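You operate a simulated robot arm through the tools that you are given. There is no shell and no other tool. Be economical: measure what you need, move in short steps, check, and stop when the job is done.

Carry out the task below with a simulated robot arm. There is one attempt and no reset: what you move stays moved.

TASK
Take the bag of screws with the smallest size on its label from the top of the rework table and put it on top of the teal leaflet.

The check looks at the end state, three seconds after you hand in, the way a careful person would. Anything else that was tipped, shoved, dropped, spilled or broken makes it a failure.

THE ROBOT
A 7-joint arm with a two-finger parallel gripper, fixed in place. Base frame: the origin is at the foot of the arm, x ahead of it, y to its left, z up; the work surface is at about z = 0. Lengths are in m, angles in degrees, forces in N, time in s.
With the tool pointing down near the work surface it reaches from about 0.22 to 0.58 m from the base axis. Its first joint turns from -66.0 to 66.0 degrees. Payload 2.5 kg.
Tool frame: the origin (TCP) lies between the finger pads and is the grasp point; the fingertips stand 0.023 m ahead of it; z points along the fingers, y is the line along which they close. The gripper opens to 0.094 m. The fingers are 0.038 m wide and 0.01 m thick; the gripper's body (0.054 by 0.096 m) begins 0.039 m behind the TCP.
Orientation is that of the tool frame in the base frame, as [roll, pitch, yaw] about the fixed x, y, z axes, in that order (R = Rz(yaw) Ry(pitch) Rx(roll)). With the fingers straight down and closing along the base's y, the tool's x points along the base's -x, its y along +y and its z along -z.

THE INTERFACE
- The arm moves only by the tool step_arm. Its argument "steps" is a list of rows, each a list of 4 numbers: the shift along the base's x, y, z in units of 100 mm (1.0 is 100 mm), then the turn about the base's z in units of 180 degrees (1.0 is 180 degrees). In form: [[tx, ty, tz, yaw], ...]. A call has 1 to 8 rows; each row is the pose to reach, as a shift and turn from the pose commanded when the call began. "hand" is the finger opening in cm, from 0 to 9.4, set as the call begins (left out, the last holds). A call with a number of a shift or a turn outside -1 to 1 is refused whole. Rows are played at 5 a second. More than 0.05 m and 8.6 degrees between two rows, or a gripper value outside its range, and nothing of the call is played. Where a pose cannot be reached the arm comes as near as it can. A force on the tool above 40 N (or 10 N above the force at the start of the call, whichever is more), or a blocked arm, ends the call early, and 0.2 s more pass. The fingers move at their own pace (about 0.108 m/s each) and stop on an object; they squeeze with about 31 N. The grip force told is the motor's: it shows also when the fingers shut on nothing. Time passes only in rows, and 0.2 s behind the last, so rows that repeat a pose let the fingers close. It gives the time, the measured TCP pose, the force on the tool (base axes), the opening and the grip force at its end, in the units of the frame above (readings bear some noise), and new pictures: "show" is both (left out), scene, wrist or none.
- Cameras (640 x 400 px; columns grow to the right, rows downward): "scene" is fixed at [0.1205, -0.4276, 0.5266]; the picture's right is [0.76, -0.65, 0.00], its down [-0.43, -0.51, -0.75] and it looks along [0.49, 0.56, -0.67] (base axes); focal length 336 px, centre (320, 200). "wrist" rides on the gripper at [-0.039, 0, -0.044] in the tool frame; the picture's right is [0.00, -1.00, 0.00], its down [0.97, 0.00, -0.24] and it looks along [0.24, 0.00, 0.97] (tool axes); focal length 218 px, centre (320, 200). There is no depth. A picture from a camera that has moved, and an enlarged one, comes with that camera's place and axes in the base frame and with its lens. The place of the scene camera against the robot may be out by one fixed shift of up to 0.018 m in any direction.
- zoom(camera, box): a new picture of the part [left, top, right, bottom] of that camera's present view, enlarged. No time passes.
- close_job(): hands the job in; it is judged then, once.

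Work in short steps. Places have to be worked out from the pictures, the camera data and where the tool is seen: move nearer, look again, correct. Check each grasp and each placing, and mend what went wrong. You have 90 turns and 170 pictures in all, those below and enlarged ones among them. Open the gripper and draw the arm clear of the work before you hand the job in, unless the task says otherwise; then end with one line.

The tools are called after "Call:" as a command line: name --pt "numbers of a row" for each row, then --argument value for the rest, lists and objects as JSON in quotes. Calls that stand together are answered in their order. step_arm: Moves the arm, as the interface text tells. Its arguments: {"type":"object","properties":{"steps":{"type":"array"},"hand":{"type":"number"},"show":{"type":"string","enum":["both","scene","wrist","none"]}},"required":["steps"]} The other tools are called the same way: zoom (camera, box) takes an enlarged picture of a part of a camera's view; close_job () hands the job in.

At the start:

```text
clock: 0.0
eef_pos: [0.3983, 0.0487, 0.2057]
tool_rot: [180.0, -0.1, -180.0]
ft_force: [0.9, -0.2, -0.7]
width: 0.094
finger_force: 0.0
```

scene: 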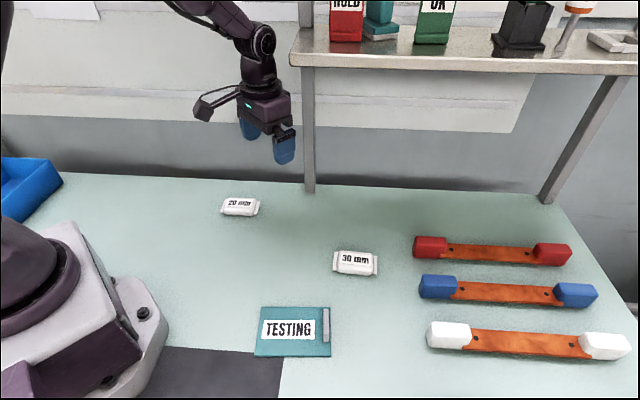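
wrist: 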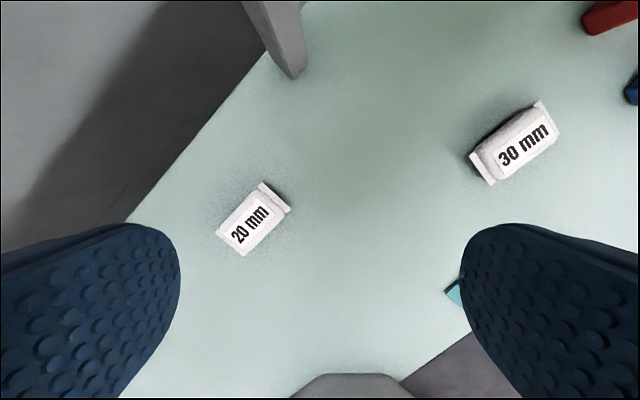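

The pictures show two bags, 20 mm at about (0.358, 0.123) and 30 mm at about (0.44, -0.154). I'll zoom in to read the labels and check for other bags.

Call:
zoom --camera "scene" --box '[200, 170, 400, 295]'

Call:
zoom --camera "wrist" --box '[190, 150, 350, 250]'

Call:
zoom --camera "scene" --box '[220, 290, 360, 378]'

```text
3.20 times, centred on (300, 232) of scene
camera zoom: at [0.1205, -0.4276, 0.5266], right [0.76, -0.65, 0.0], down [-0.43, -0.51, -0.75], along [0.49, 0.56, -0.67], focal length 1077 px, centre (384, 96)
```

zoom: 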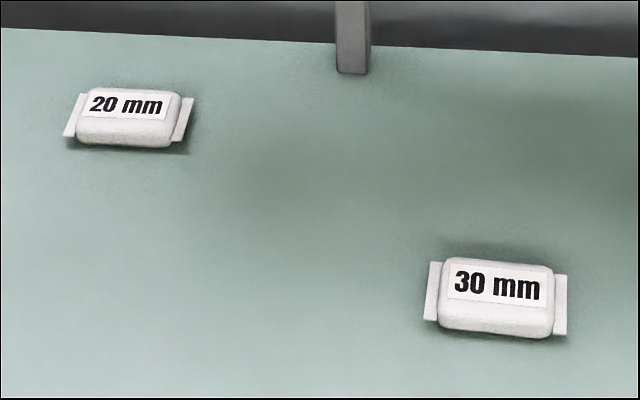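

```text
4.00 times, centred on (270, 200) of wrist
camera zoom: at [0.4371, 0.0493, 0.2495], right [0.0, -1.0, 0.0], down [-0.97, 0.0, 0.24], along [-0.24, 0.0, -0.97], focal length 873 px, centre (520, 200)
```

zoom: 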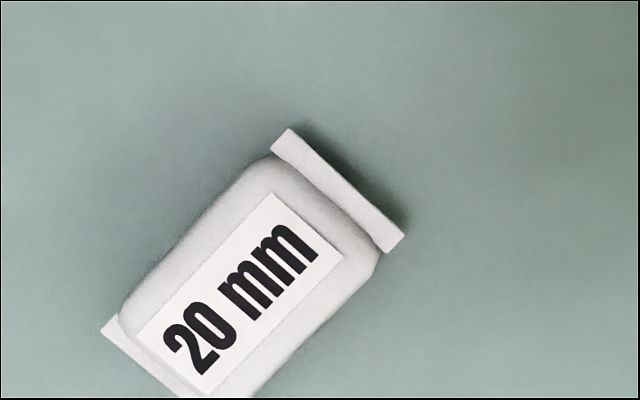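

```text
4.55 times, centred on (290, 334) of scene
camera zoom: at [0.1205, -0.4276, 0.5266], right [0.76, -0.65, 0.0], down [-0.43, -0.51, -0.75], along [0.49, 0.56, -0.67], focal length 1530 px, centre (456, -409)
```

zoom: 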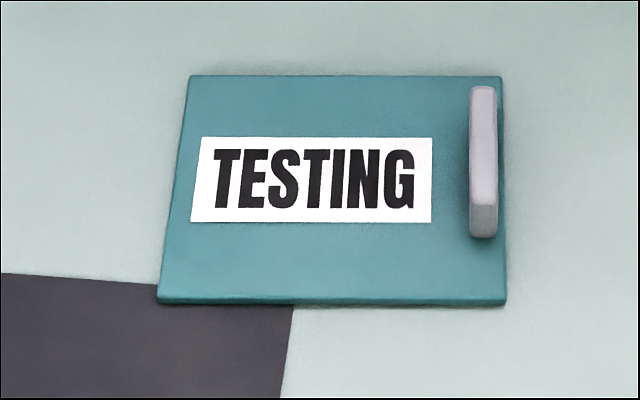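

Labels read 20 mm and 30 mm, with no other bags in sight so far. The 20 mm bag is about 0.042 m wide and its long axis runs at about -47°. I'll go above it, turned -47° and lower, and look again.

Call:
step_arm --pt "-0.07 0.125 -0.1 -0.0435" --pt "-0.13 0.25 -0.2 -0.087" --pt "-0.2 0.375 -0.3 -0.13" --pt "-0.27 0.5 -0.4 -0.174" --pt "-0.33 0.625 -0.5 -0.217" --pt "-0.4 0.75 -0.6 -0.26" --pt "-0.4 0.75 -0.6 -0.26" --hand 9.4

```text
clock: 1.6
eef_pos: [0.3586, 0.1246, 0.1454]
tool_rot: [180.0, 0.0, 133.1]
ft_force: [-0.5, -0.3, 0.2]
width: 0.094
finger_force: 0.0
camera wrist: at [0.385, 0.0961, 0.1891], right [-0.73, -0.68, 0.0], down [-0.66, 0.71, 0.24], along [-0.16, 0.18, -0.97], focal length 218 px, centre (320, 200)
```

scene: 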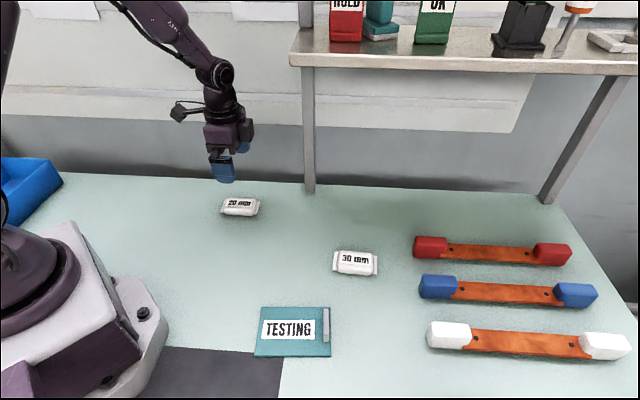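
wrist: 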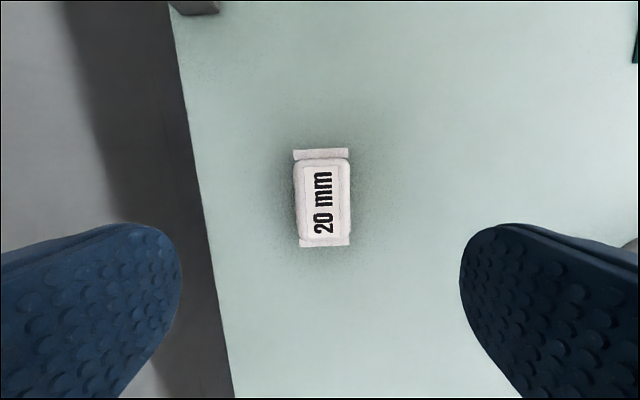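

The bag is centred between the fingers, at about (0.354, 0.127). I'll apply the small correction and lower to z about 0.05, then check.

Call:
step_arm --pt "-0.02 0.01 -0.3 0" --pt "-0.045 0.03 -0.6 0" --pt "-0.045 0.03 -0.95 0" --pt "-0.045 0.03 -0.95 0" --hand 7.5

```text
clock: 2.6
eef_pos: [0.3549, 0.1271, 0.0509]
tool_rot: [180.0, 0.0, 133.1]
ft_force: [0.0, -0.6, 0.3]
width: 0.075
finger_force: 0.1
camera wrist: at [0.3807, 0.0987, 0.0946], right [-0.73, -0.68, 0.0], down [-0.66, 0.71, 0.24], along [-0.16, 0.18, -0.97], focal length 218 px, centre (320, 200)
```

scene: 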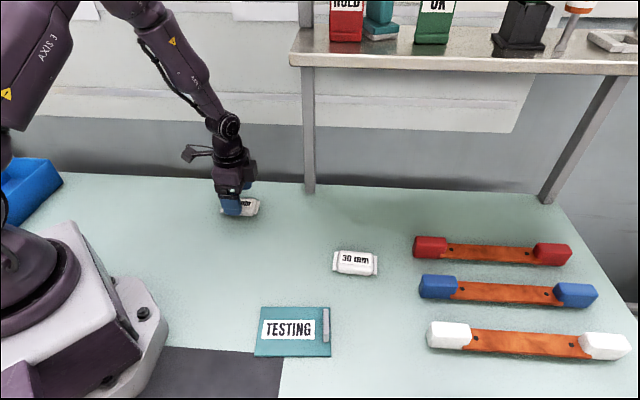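
wrist: 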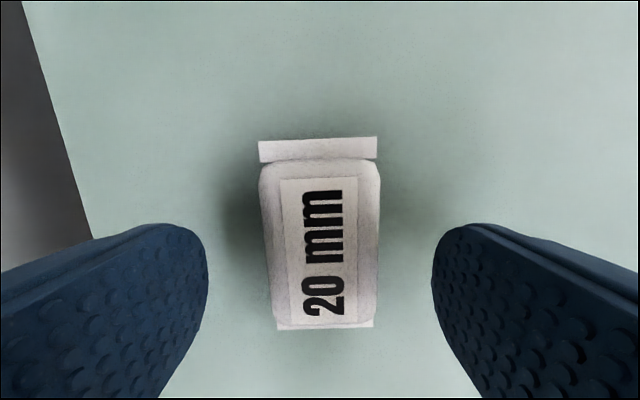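

The bag sits centred between the fingers and I judge it 3–4 mm further along its long axis. I'll lower to z about 0.028.

Call:
step_arm --pt "0.025 -0.025 -0.12 0" --pt "0.025 -0.025 -0.23 0" --pt "0.025 -0.025 -0.23 0" --show "wrist"

```text
clock: 3.4
eef_pos: [0.3557, 0.1251, 0.0288]
tool_rot: [180.0, 0.1, 133.2]
ft_force: [0.5, -1.1, -0.7]
width: 0.0751
finger_force: 0.0
camera wrist: at [0.3833, 0.0966, 0.0718], right [-0.73, -0.68, 0.0], down [-0.66, 0.71, 0.24], along [-0.16, 0.18, -0.97], focal length 218 px, centre (320, 200)
```

wrist: 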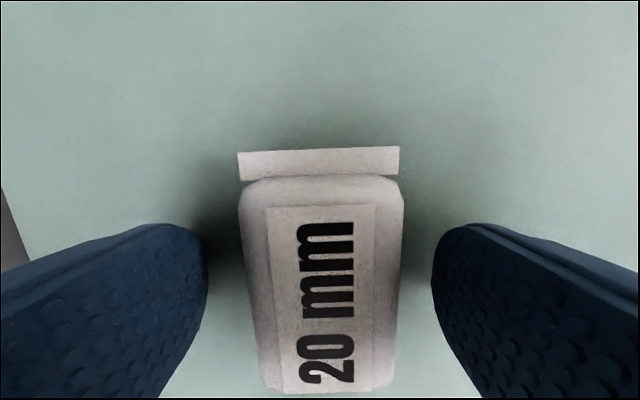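

Fingers straddle the bag with no contact. I'll close on it.

Call:
step_arm --pt "0 0 0 0" --pt "0 0 0 0" --pt "0 0 0 0" --pt "0 0 0 0" --hand 0 --show "wrist"

```text
clock: 4.4
eef_pos: [0.356, 0.1255, 0.0286]
tool_rot: [179.9, 0.0, 133.3]
ft_force: [-1.1, 0.2, -0.9]
width: 0.0451
finger_force: 30.9
camera wrist: at [0.3831, 0.0965, 0.0718], right [-0.73, -0.68, 0.0], down [-0.66, 0.71, 0.24], along [-0.16, 0.18, -0.97], focal length 218 px, centre (320, 200)
```

wrist: 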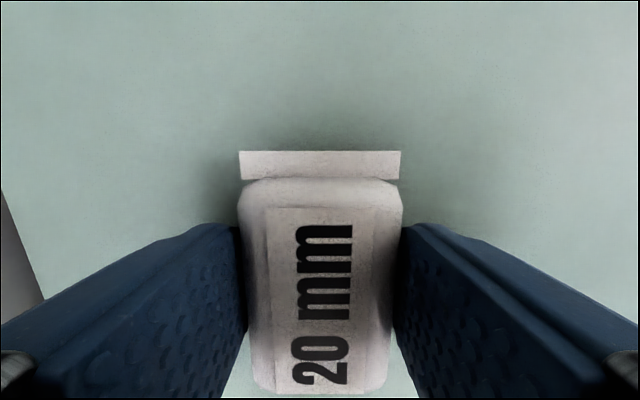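

The grip holds at 45 mm and 31 N. I'll lift straight up 10 cm.

Call:
step_arm --pt "0 0 0.2 0" --pt "0 0 0.5 0" --pt "0 0 0.8 0" --pt "0 0 1.0 0" --pt "0 0 1.0 0"

```text
clock: 5.6
eef_pos: [0.3562, 0.1233, 0.1297]
tool_rot: [180.0, 0.0, 133.2]
ft_force: [-0.2, 0.2, -1.5]
width: 0.0451
finger_force: 30.7
camera wrist: at [0.383, 0.0964, 0.1721], right [-0.73, -0.68, 0.0], down [-0.66, 0.71, 0.24], along [-0.16, 0.17, -0.97], focal length 218 px, centre (320, 200)
```

scene: 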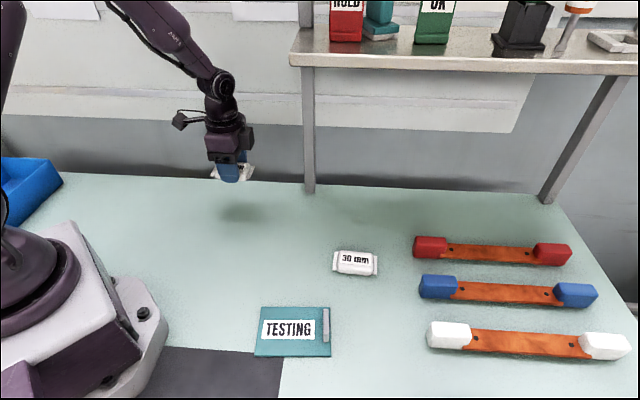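
wrist: 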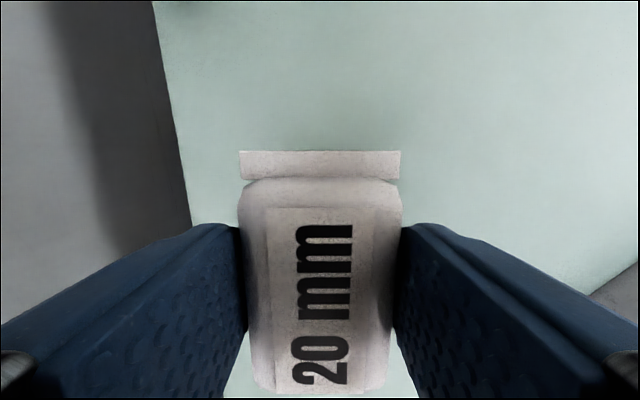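

The bag is held and level. I'll carry it at this height towards the leaflet, roughly (0.274, -0.18), stopping short to look.

Call:
step_arm --pt "-0.05 -0.3 0.1 0" --pt "-0.15 -0.65 0.15 0" --pt "-0.25 -1.0 0.2 0" --show "none"

Call:
step_arm --pt "-0.1 -0.4 0 0" --pt "-0.2 -0.8 0 0" --pt "-0.3 -1.0 0 0" --pt "-0.3 -1.0 0 0"

```text
clock: 6.4
eef_pos: [0.3308, 0.0255, 0.1489]
tool_rot: [-180.0, 0.0, 133.3]
ft_force: [-0.5, 0.4, -1.4]
width: 0.045
finger_force: 31.5
```

```text
clock: 7.4
eef_pos: [0.3012, -0.0753, 0.1476]
tool_rot: [-179.9, 0.0, 133.2]
ft_force: [0.6, 0.0, 0.4]
width: 0.0452
finger_force: 31.4
camera wrist: at [0.3278, -0.1038, 0.1915], right [-0.73, -0.68, 0.0], down [-0.66, 0.71, 0.24], along [-0.16, 0.17, -0.97], focal length 218 px, centre (320, 200)
```

scene: 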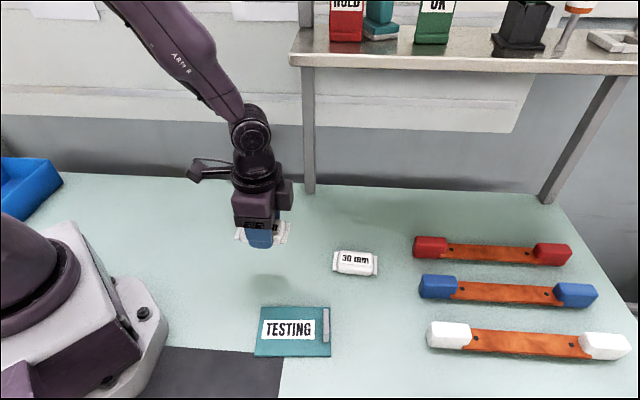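
wrist: 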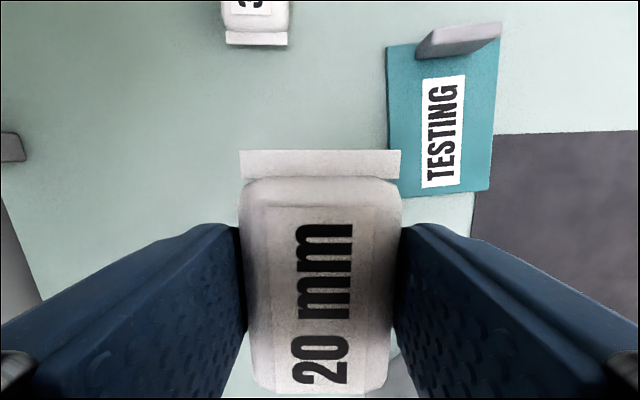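

From the wrist view, the leaflet's corners put its centre at about (0.268, -0.185), long side at about -40°, with a clip at the far end. I'll put the bag's centre at about (0.261, -0.179), clear of the clip, turned +6° to line up.

Call:
step_arm --pt "-0.13 -0.33 0 0.011" --pt "-0.26 -0.66 0 0.022" --pt "-0.4 -1.0 0 0.033" --pt "-0.4 -1.0 -0.3 0.033" --pt "-0.4 -1.0 -0.6 0.033" --pt "-0.4 -1.0 -0.6 0.033"

```text
clock: 8.8
eef_pos: [0.2609, -0.1744, 0.087]
tool_rot: [-180.0, 0.0, 139.1]
ft_force: [0.6, -0.5, -1.5]
width: 0.045
finger_force: 31.6
camera wrist: at [0.2901, -0.2002, 0.1307], right [-0.65, -0.76, 0.0], down [-0.73, 0.64, 0.24], along [-0.18, 0.16, -0.97], focal length 218 px, centre (320, 200)
```

scene: 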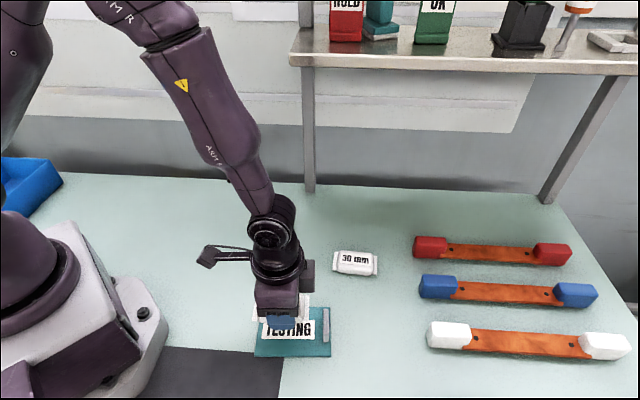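
wrist: 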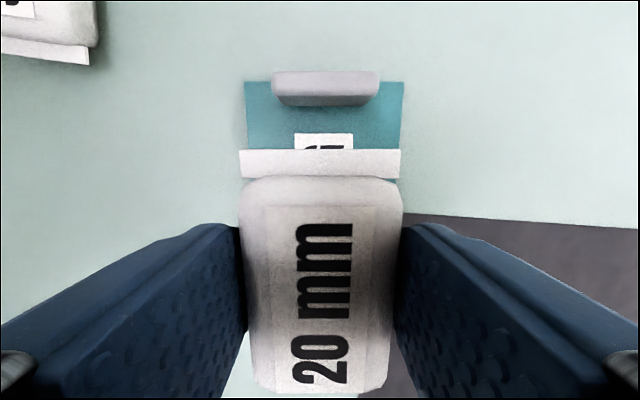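

The leaflet's far edge lies about 72 mm ahead of the TCP, with the clip's near side at about 60 mm, and the sides match to 2 mm. I'll shift about 6 mm forward and 2 mm to the right, then go down to z about 0.045.

Call:
step_arm --pt "0.03 -0.06 0 0" --pt "0.03 -0.06 -0.25 0" --pt "0.03 -0.06 -0.42 0" --pt "0.03 -0.06 -0.42 0"

Call:
zoom --camera "scene" --box '[220, 270, 360, 358]'

```text
clock: 9.8
eef_pos: [0.2652, -0.1807, 0.0444]
tool_rot: [-180.0, 0.0, 139.1]
ft_force: [-0.5, 0.3, -0.4]
width: 0.0451
finger_force: 30.8
camera wrist: at [0.2935, -0.2067, 0.0889], right [-0.65, -0.76, 0.0], down [-0.73, 0.64, 0.24], along [-0.18, 0.16, -0.97], focal length 218 px, centre (320, 200)
```

scene: 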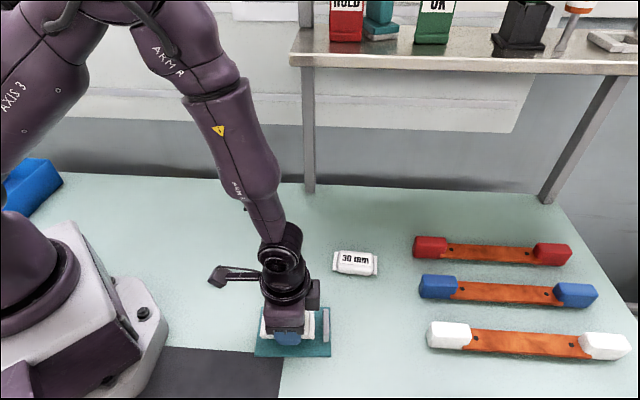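
wrist: 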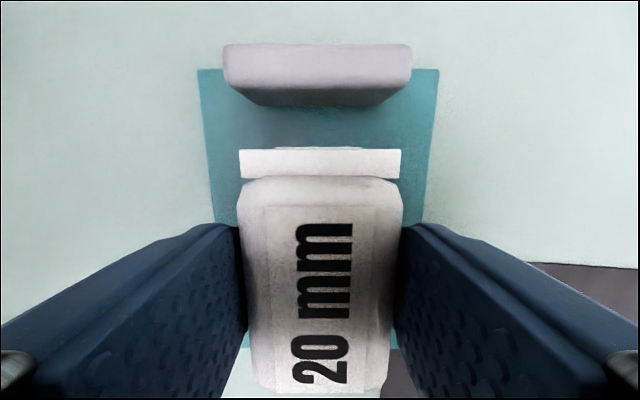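

```text
4.55 times, centred on (290, 314) of scene
camera zoom: at [0.1205, -0.4276, 0.5266], right [0.76, -0.65, 0.0], down [-0.43, -0.51, -0.75], along [0.49, 0.56, -0.67], focal length 1530 px, centre (456, -318)
```

zoom: 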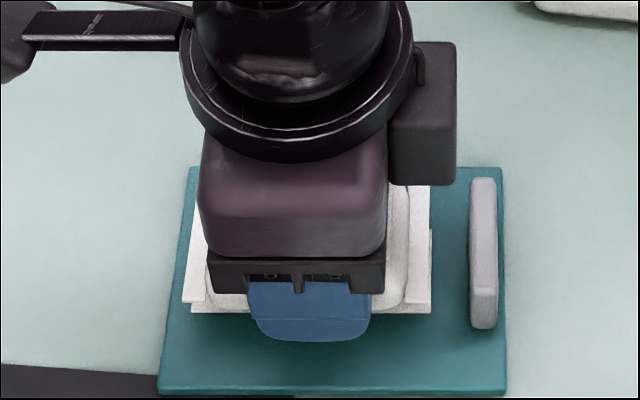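

The leaflet spans about 65 mm ahead to 55 mm behind the TCP, so the bag fits with about 15 mm spare at each end. I'll lower gently, watching the force.

Call:
step_arm --pt "0 0 -0.04 0" --pt "0 0 -0.07 0" --pt "0 0 -0.09 0" --pt "0 0 -0.1 0" --pt "0 0 -0.1 0" --show "wrist"

```text
clock: 11.0
eef_pos: [0.2645, -0.1807, 0.0359]
tool_rot: [-180.0, 0.1, 139.1]
ft_force: [0.1, -0.3, -2.3]
width: 0.045
finger_force: 31.2
camera wrist: at [0.2936, -0.2067, 0.0793], right [-0.65, -0.76, 0.0], down [-0.73, 0.64, 0.24], along [-0.18, 0.16, -0.97], focal length 218 px, centre (320, 200)
```

wrist: 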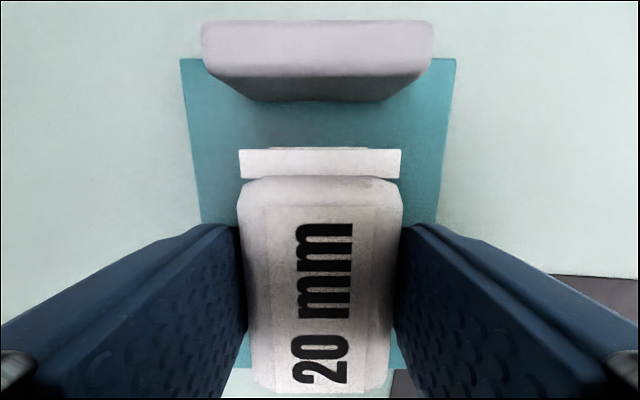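

No contact force yet. I'll keep going down in 1 mm steps.

Call:
step_arm --pt "0 0 -0.01 0" --pt "0 0 -0.02 0" --pt "0 0 -0.03 0" --pt "0 0 -0.03 0" --show "none"

```text
clock: 12.0
eef_pos: [0.2649, -0.1805, 0.0343]
tool_rot: [-180.0, 0.1, 139.1]
ft_force: [-2.0, 2.9, 24.7]
width: 0.0452
finger_force: 31.0
```

The bag is pressing on the leaflet at 25 N with z about 0.034. I'll back off about 2 mm to ease the force, then open partway.

Call:
step_arm --pt "0 0 0.01 0" --pt "0 0 0.018 0" --pt "0 0 0.018 0" --show "none"

```text
clock: 12.8
eef_pos: [0.2633, -0.1808, 0.0349]
tool_rot: [180.0, -0.2, 139.1]
ft_force: [-0.2, 0.4, -1.1]
width: 0.045
finger_force: 30.5
```

The force is gone and the bag is just resting on the leaflet. I'll open to 7 cm.

Call:
step_arm --pt "0 0 0 0" --pt "0 0 0 0" --pt "0 0 0 0" --hand 7 --show "wrist"

```text
clock: 13.6
eef_pos: [0.2645, -0.1809, 0.0351]
tool_rot: [-180.0, 0.0, 139.1]
ft_force: [0.0, 0.7, 0.1]
width: 0.07
finger_force: 0.0
camera wrist: at [0.2938, -0.2068, 0.0784], right [-0.65, -0.76, 0.0], down [-0.73, 0.64, 0.24], along [-0.18, 0.16, -0.97], focal length 218 px, centre (320, 200)
```

wrist: 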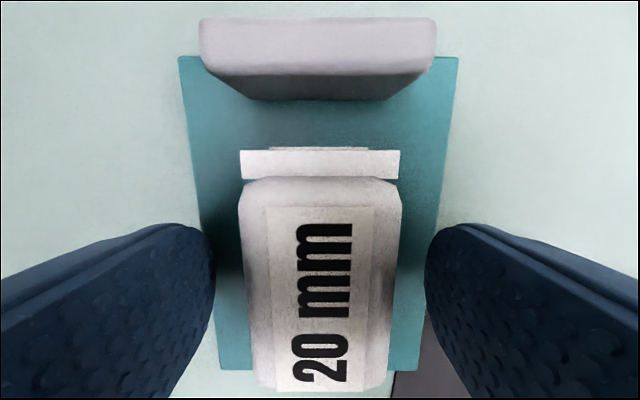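

The bag is released. I'll rise straight up.

Call:
step_arm --pt "0 0 0.2 0" --pt "0 0 0.5 0" --pt "0 0 0.9 0" --pt "0 0.3 1.0 0" --pt "0.1 0.7 1.0 0" --pt "0.2 1.0 1.0 0" --pt "0.2 1.0 1.0 0"

Call:
zoom --camera "scene" --box '[220, 280, 360, 368]'

```text
clock: 15.2
eef_pos: [0.2847, -0.0814, 0.1342]
tool_rot: [180.0, 0.0, 139.1]
ft_force: [0.2, -0.6, -0.7]
width: 0.0697
finger_force: 0.1
camera wrist: at [0.3139, -0.1068, 0.177], right [-0.65, -0.76, 0.0], down [-0.73, 0.64, 0.24], along [-0.18, 0.16, -0.97], focal length 218 px, centre (320, 200)
```

scene: 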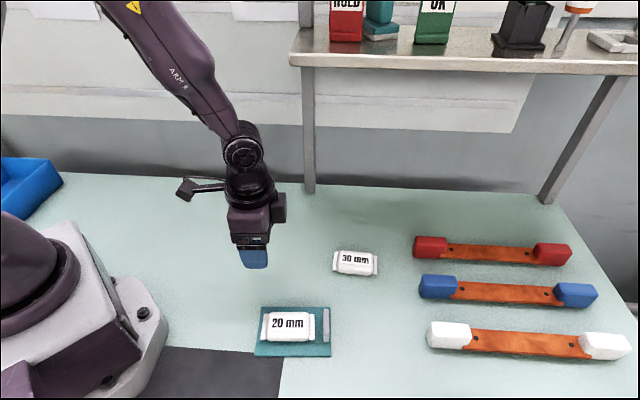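
wrist: 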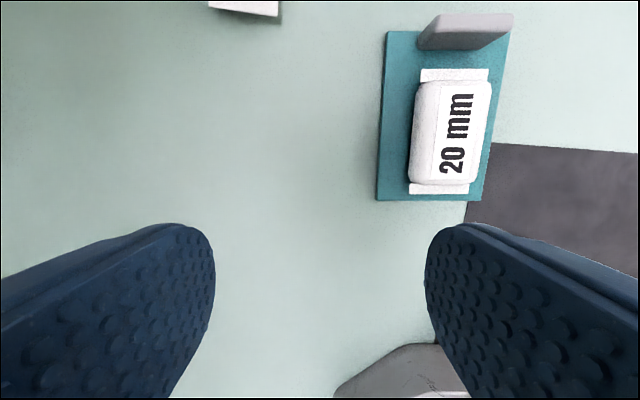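

```text
4.55 times, centred on (290, 324) of scene
camera zoom: at [0.1205, -0.4276, 0.5266], right [0.76, -0.65, 0.0], down [-0.43, -0.51, -0.75], along [0.49, 0.56, -0.67], focal length 1530 px, centre (456, -364)
```

zoom: 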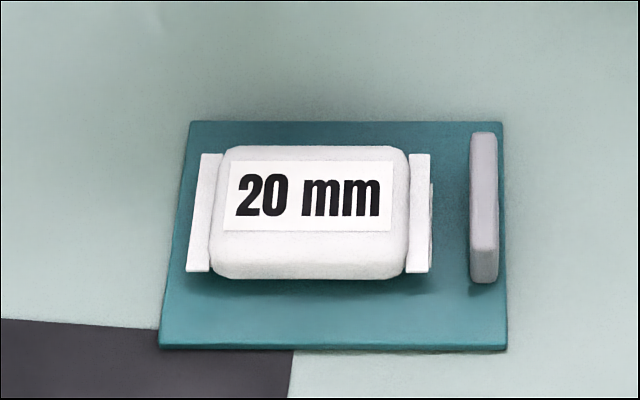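

The 20 mm bag lies fully on the teal leaflet, nothing else has moved, and the arm is clear with the gripper open. I'm handing in.

Call:
close_job

```text
The job is handed in.
```

I put the 20 mm bag, the smaller of the two I could see on the table, on top of the teal leaflet, and nothing else was moved.
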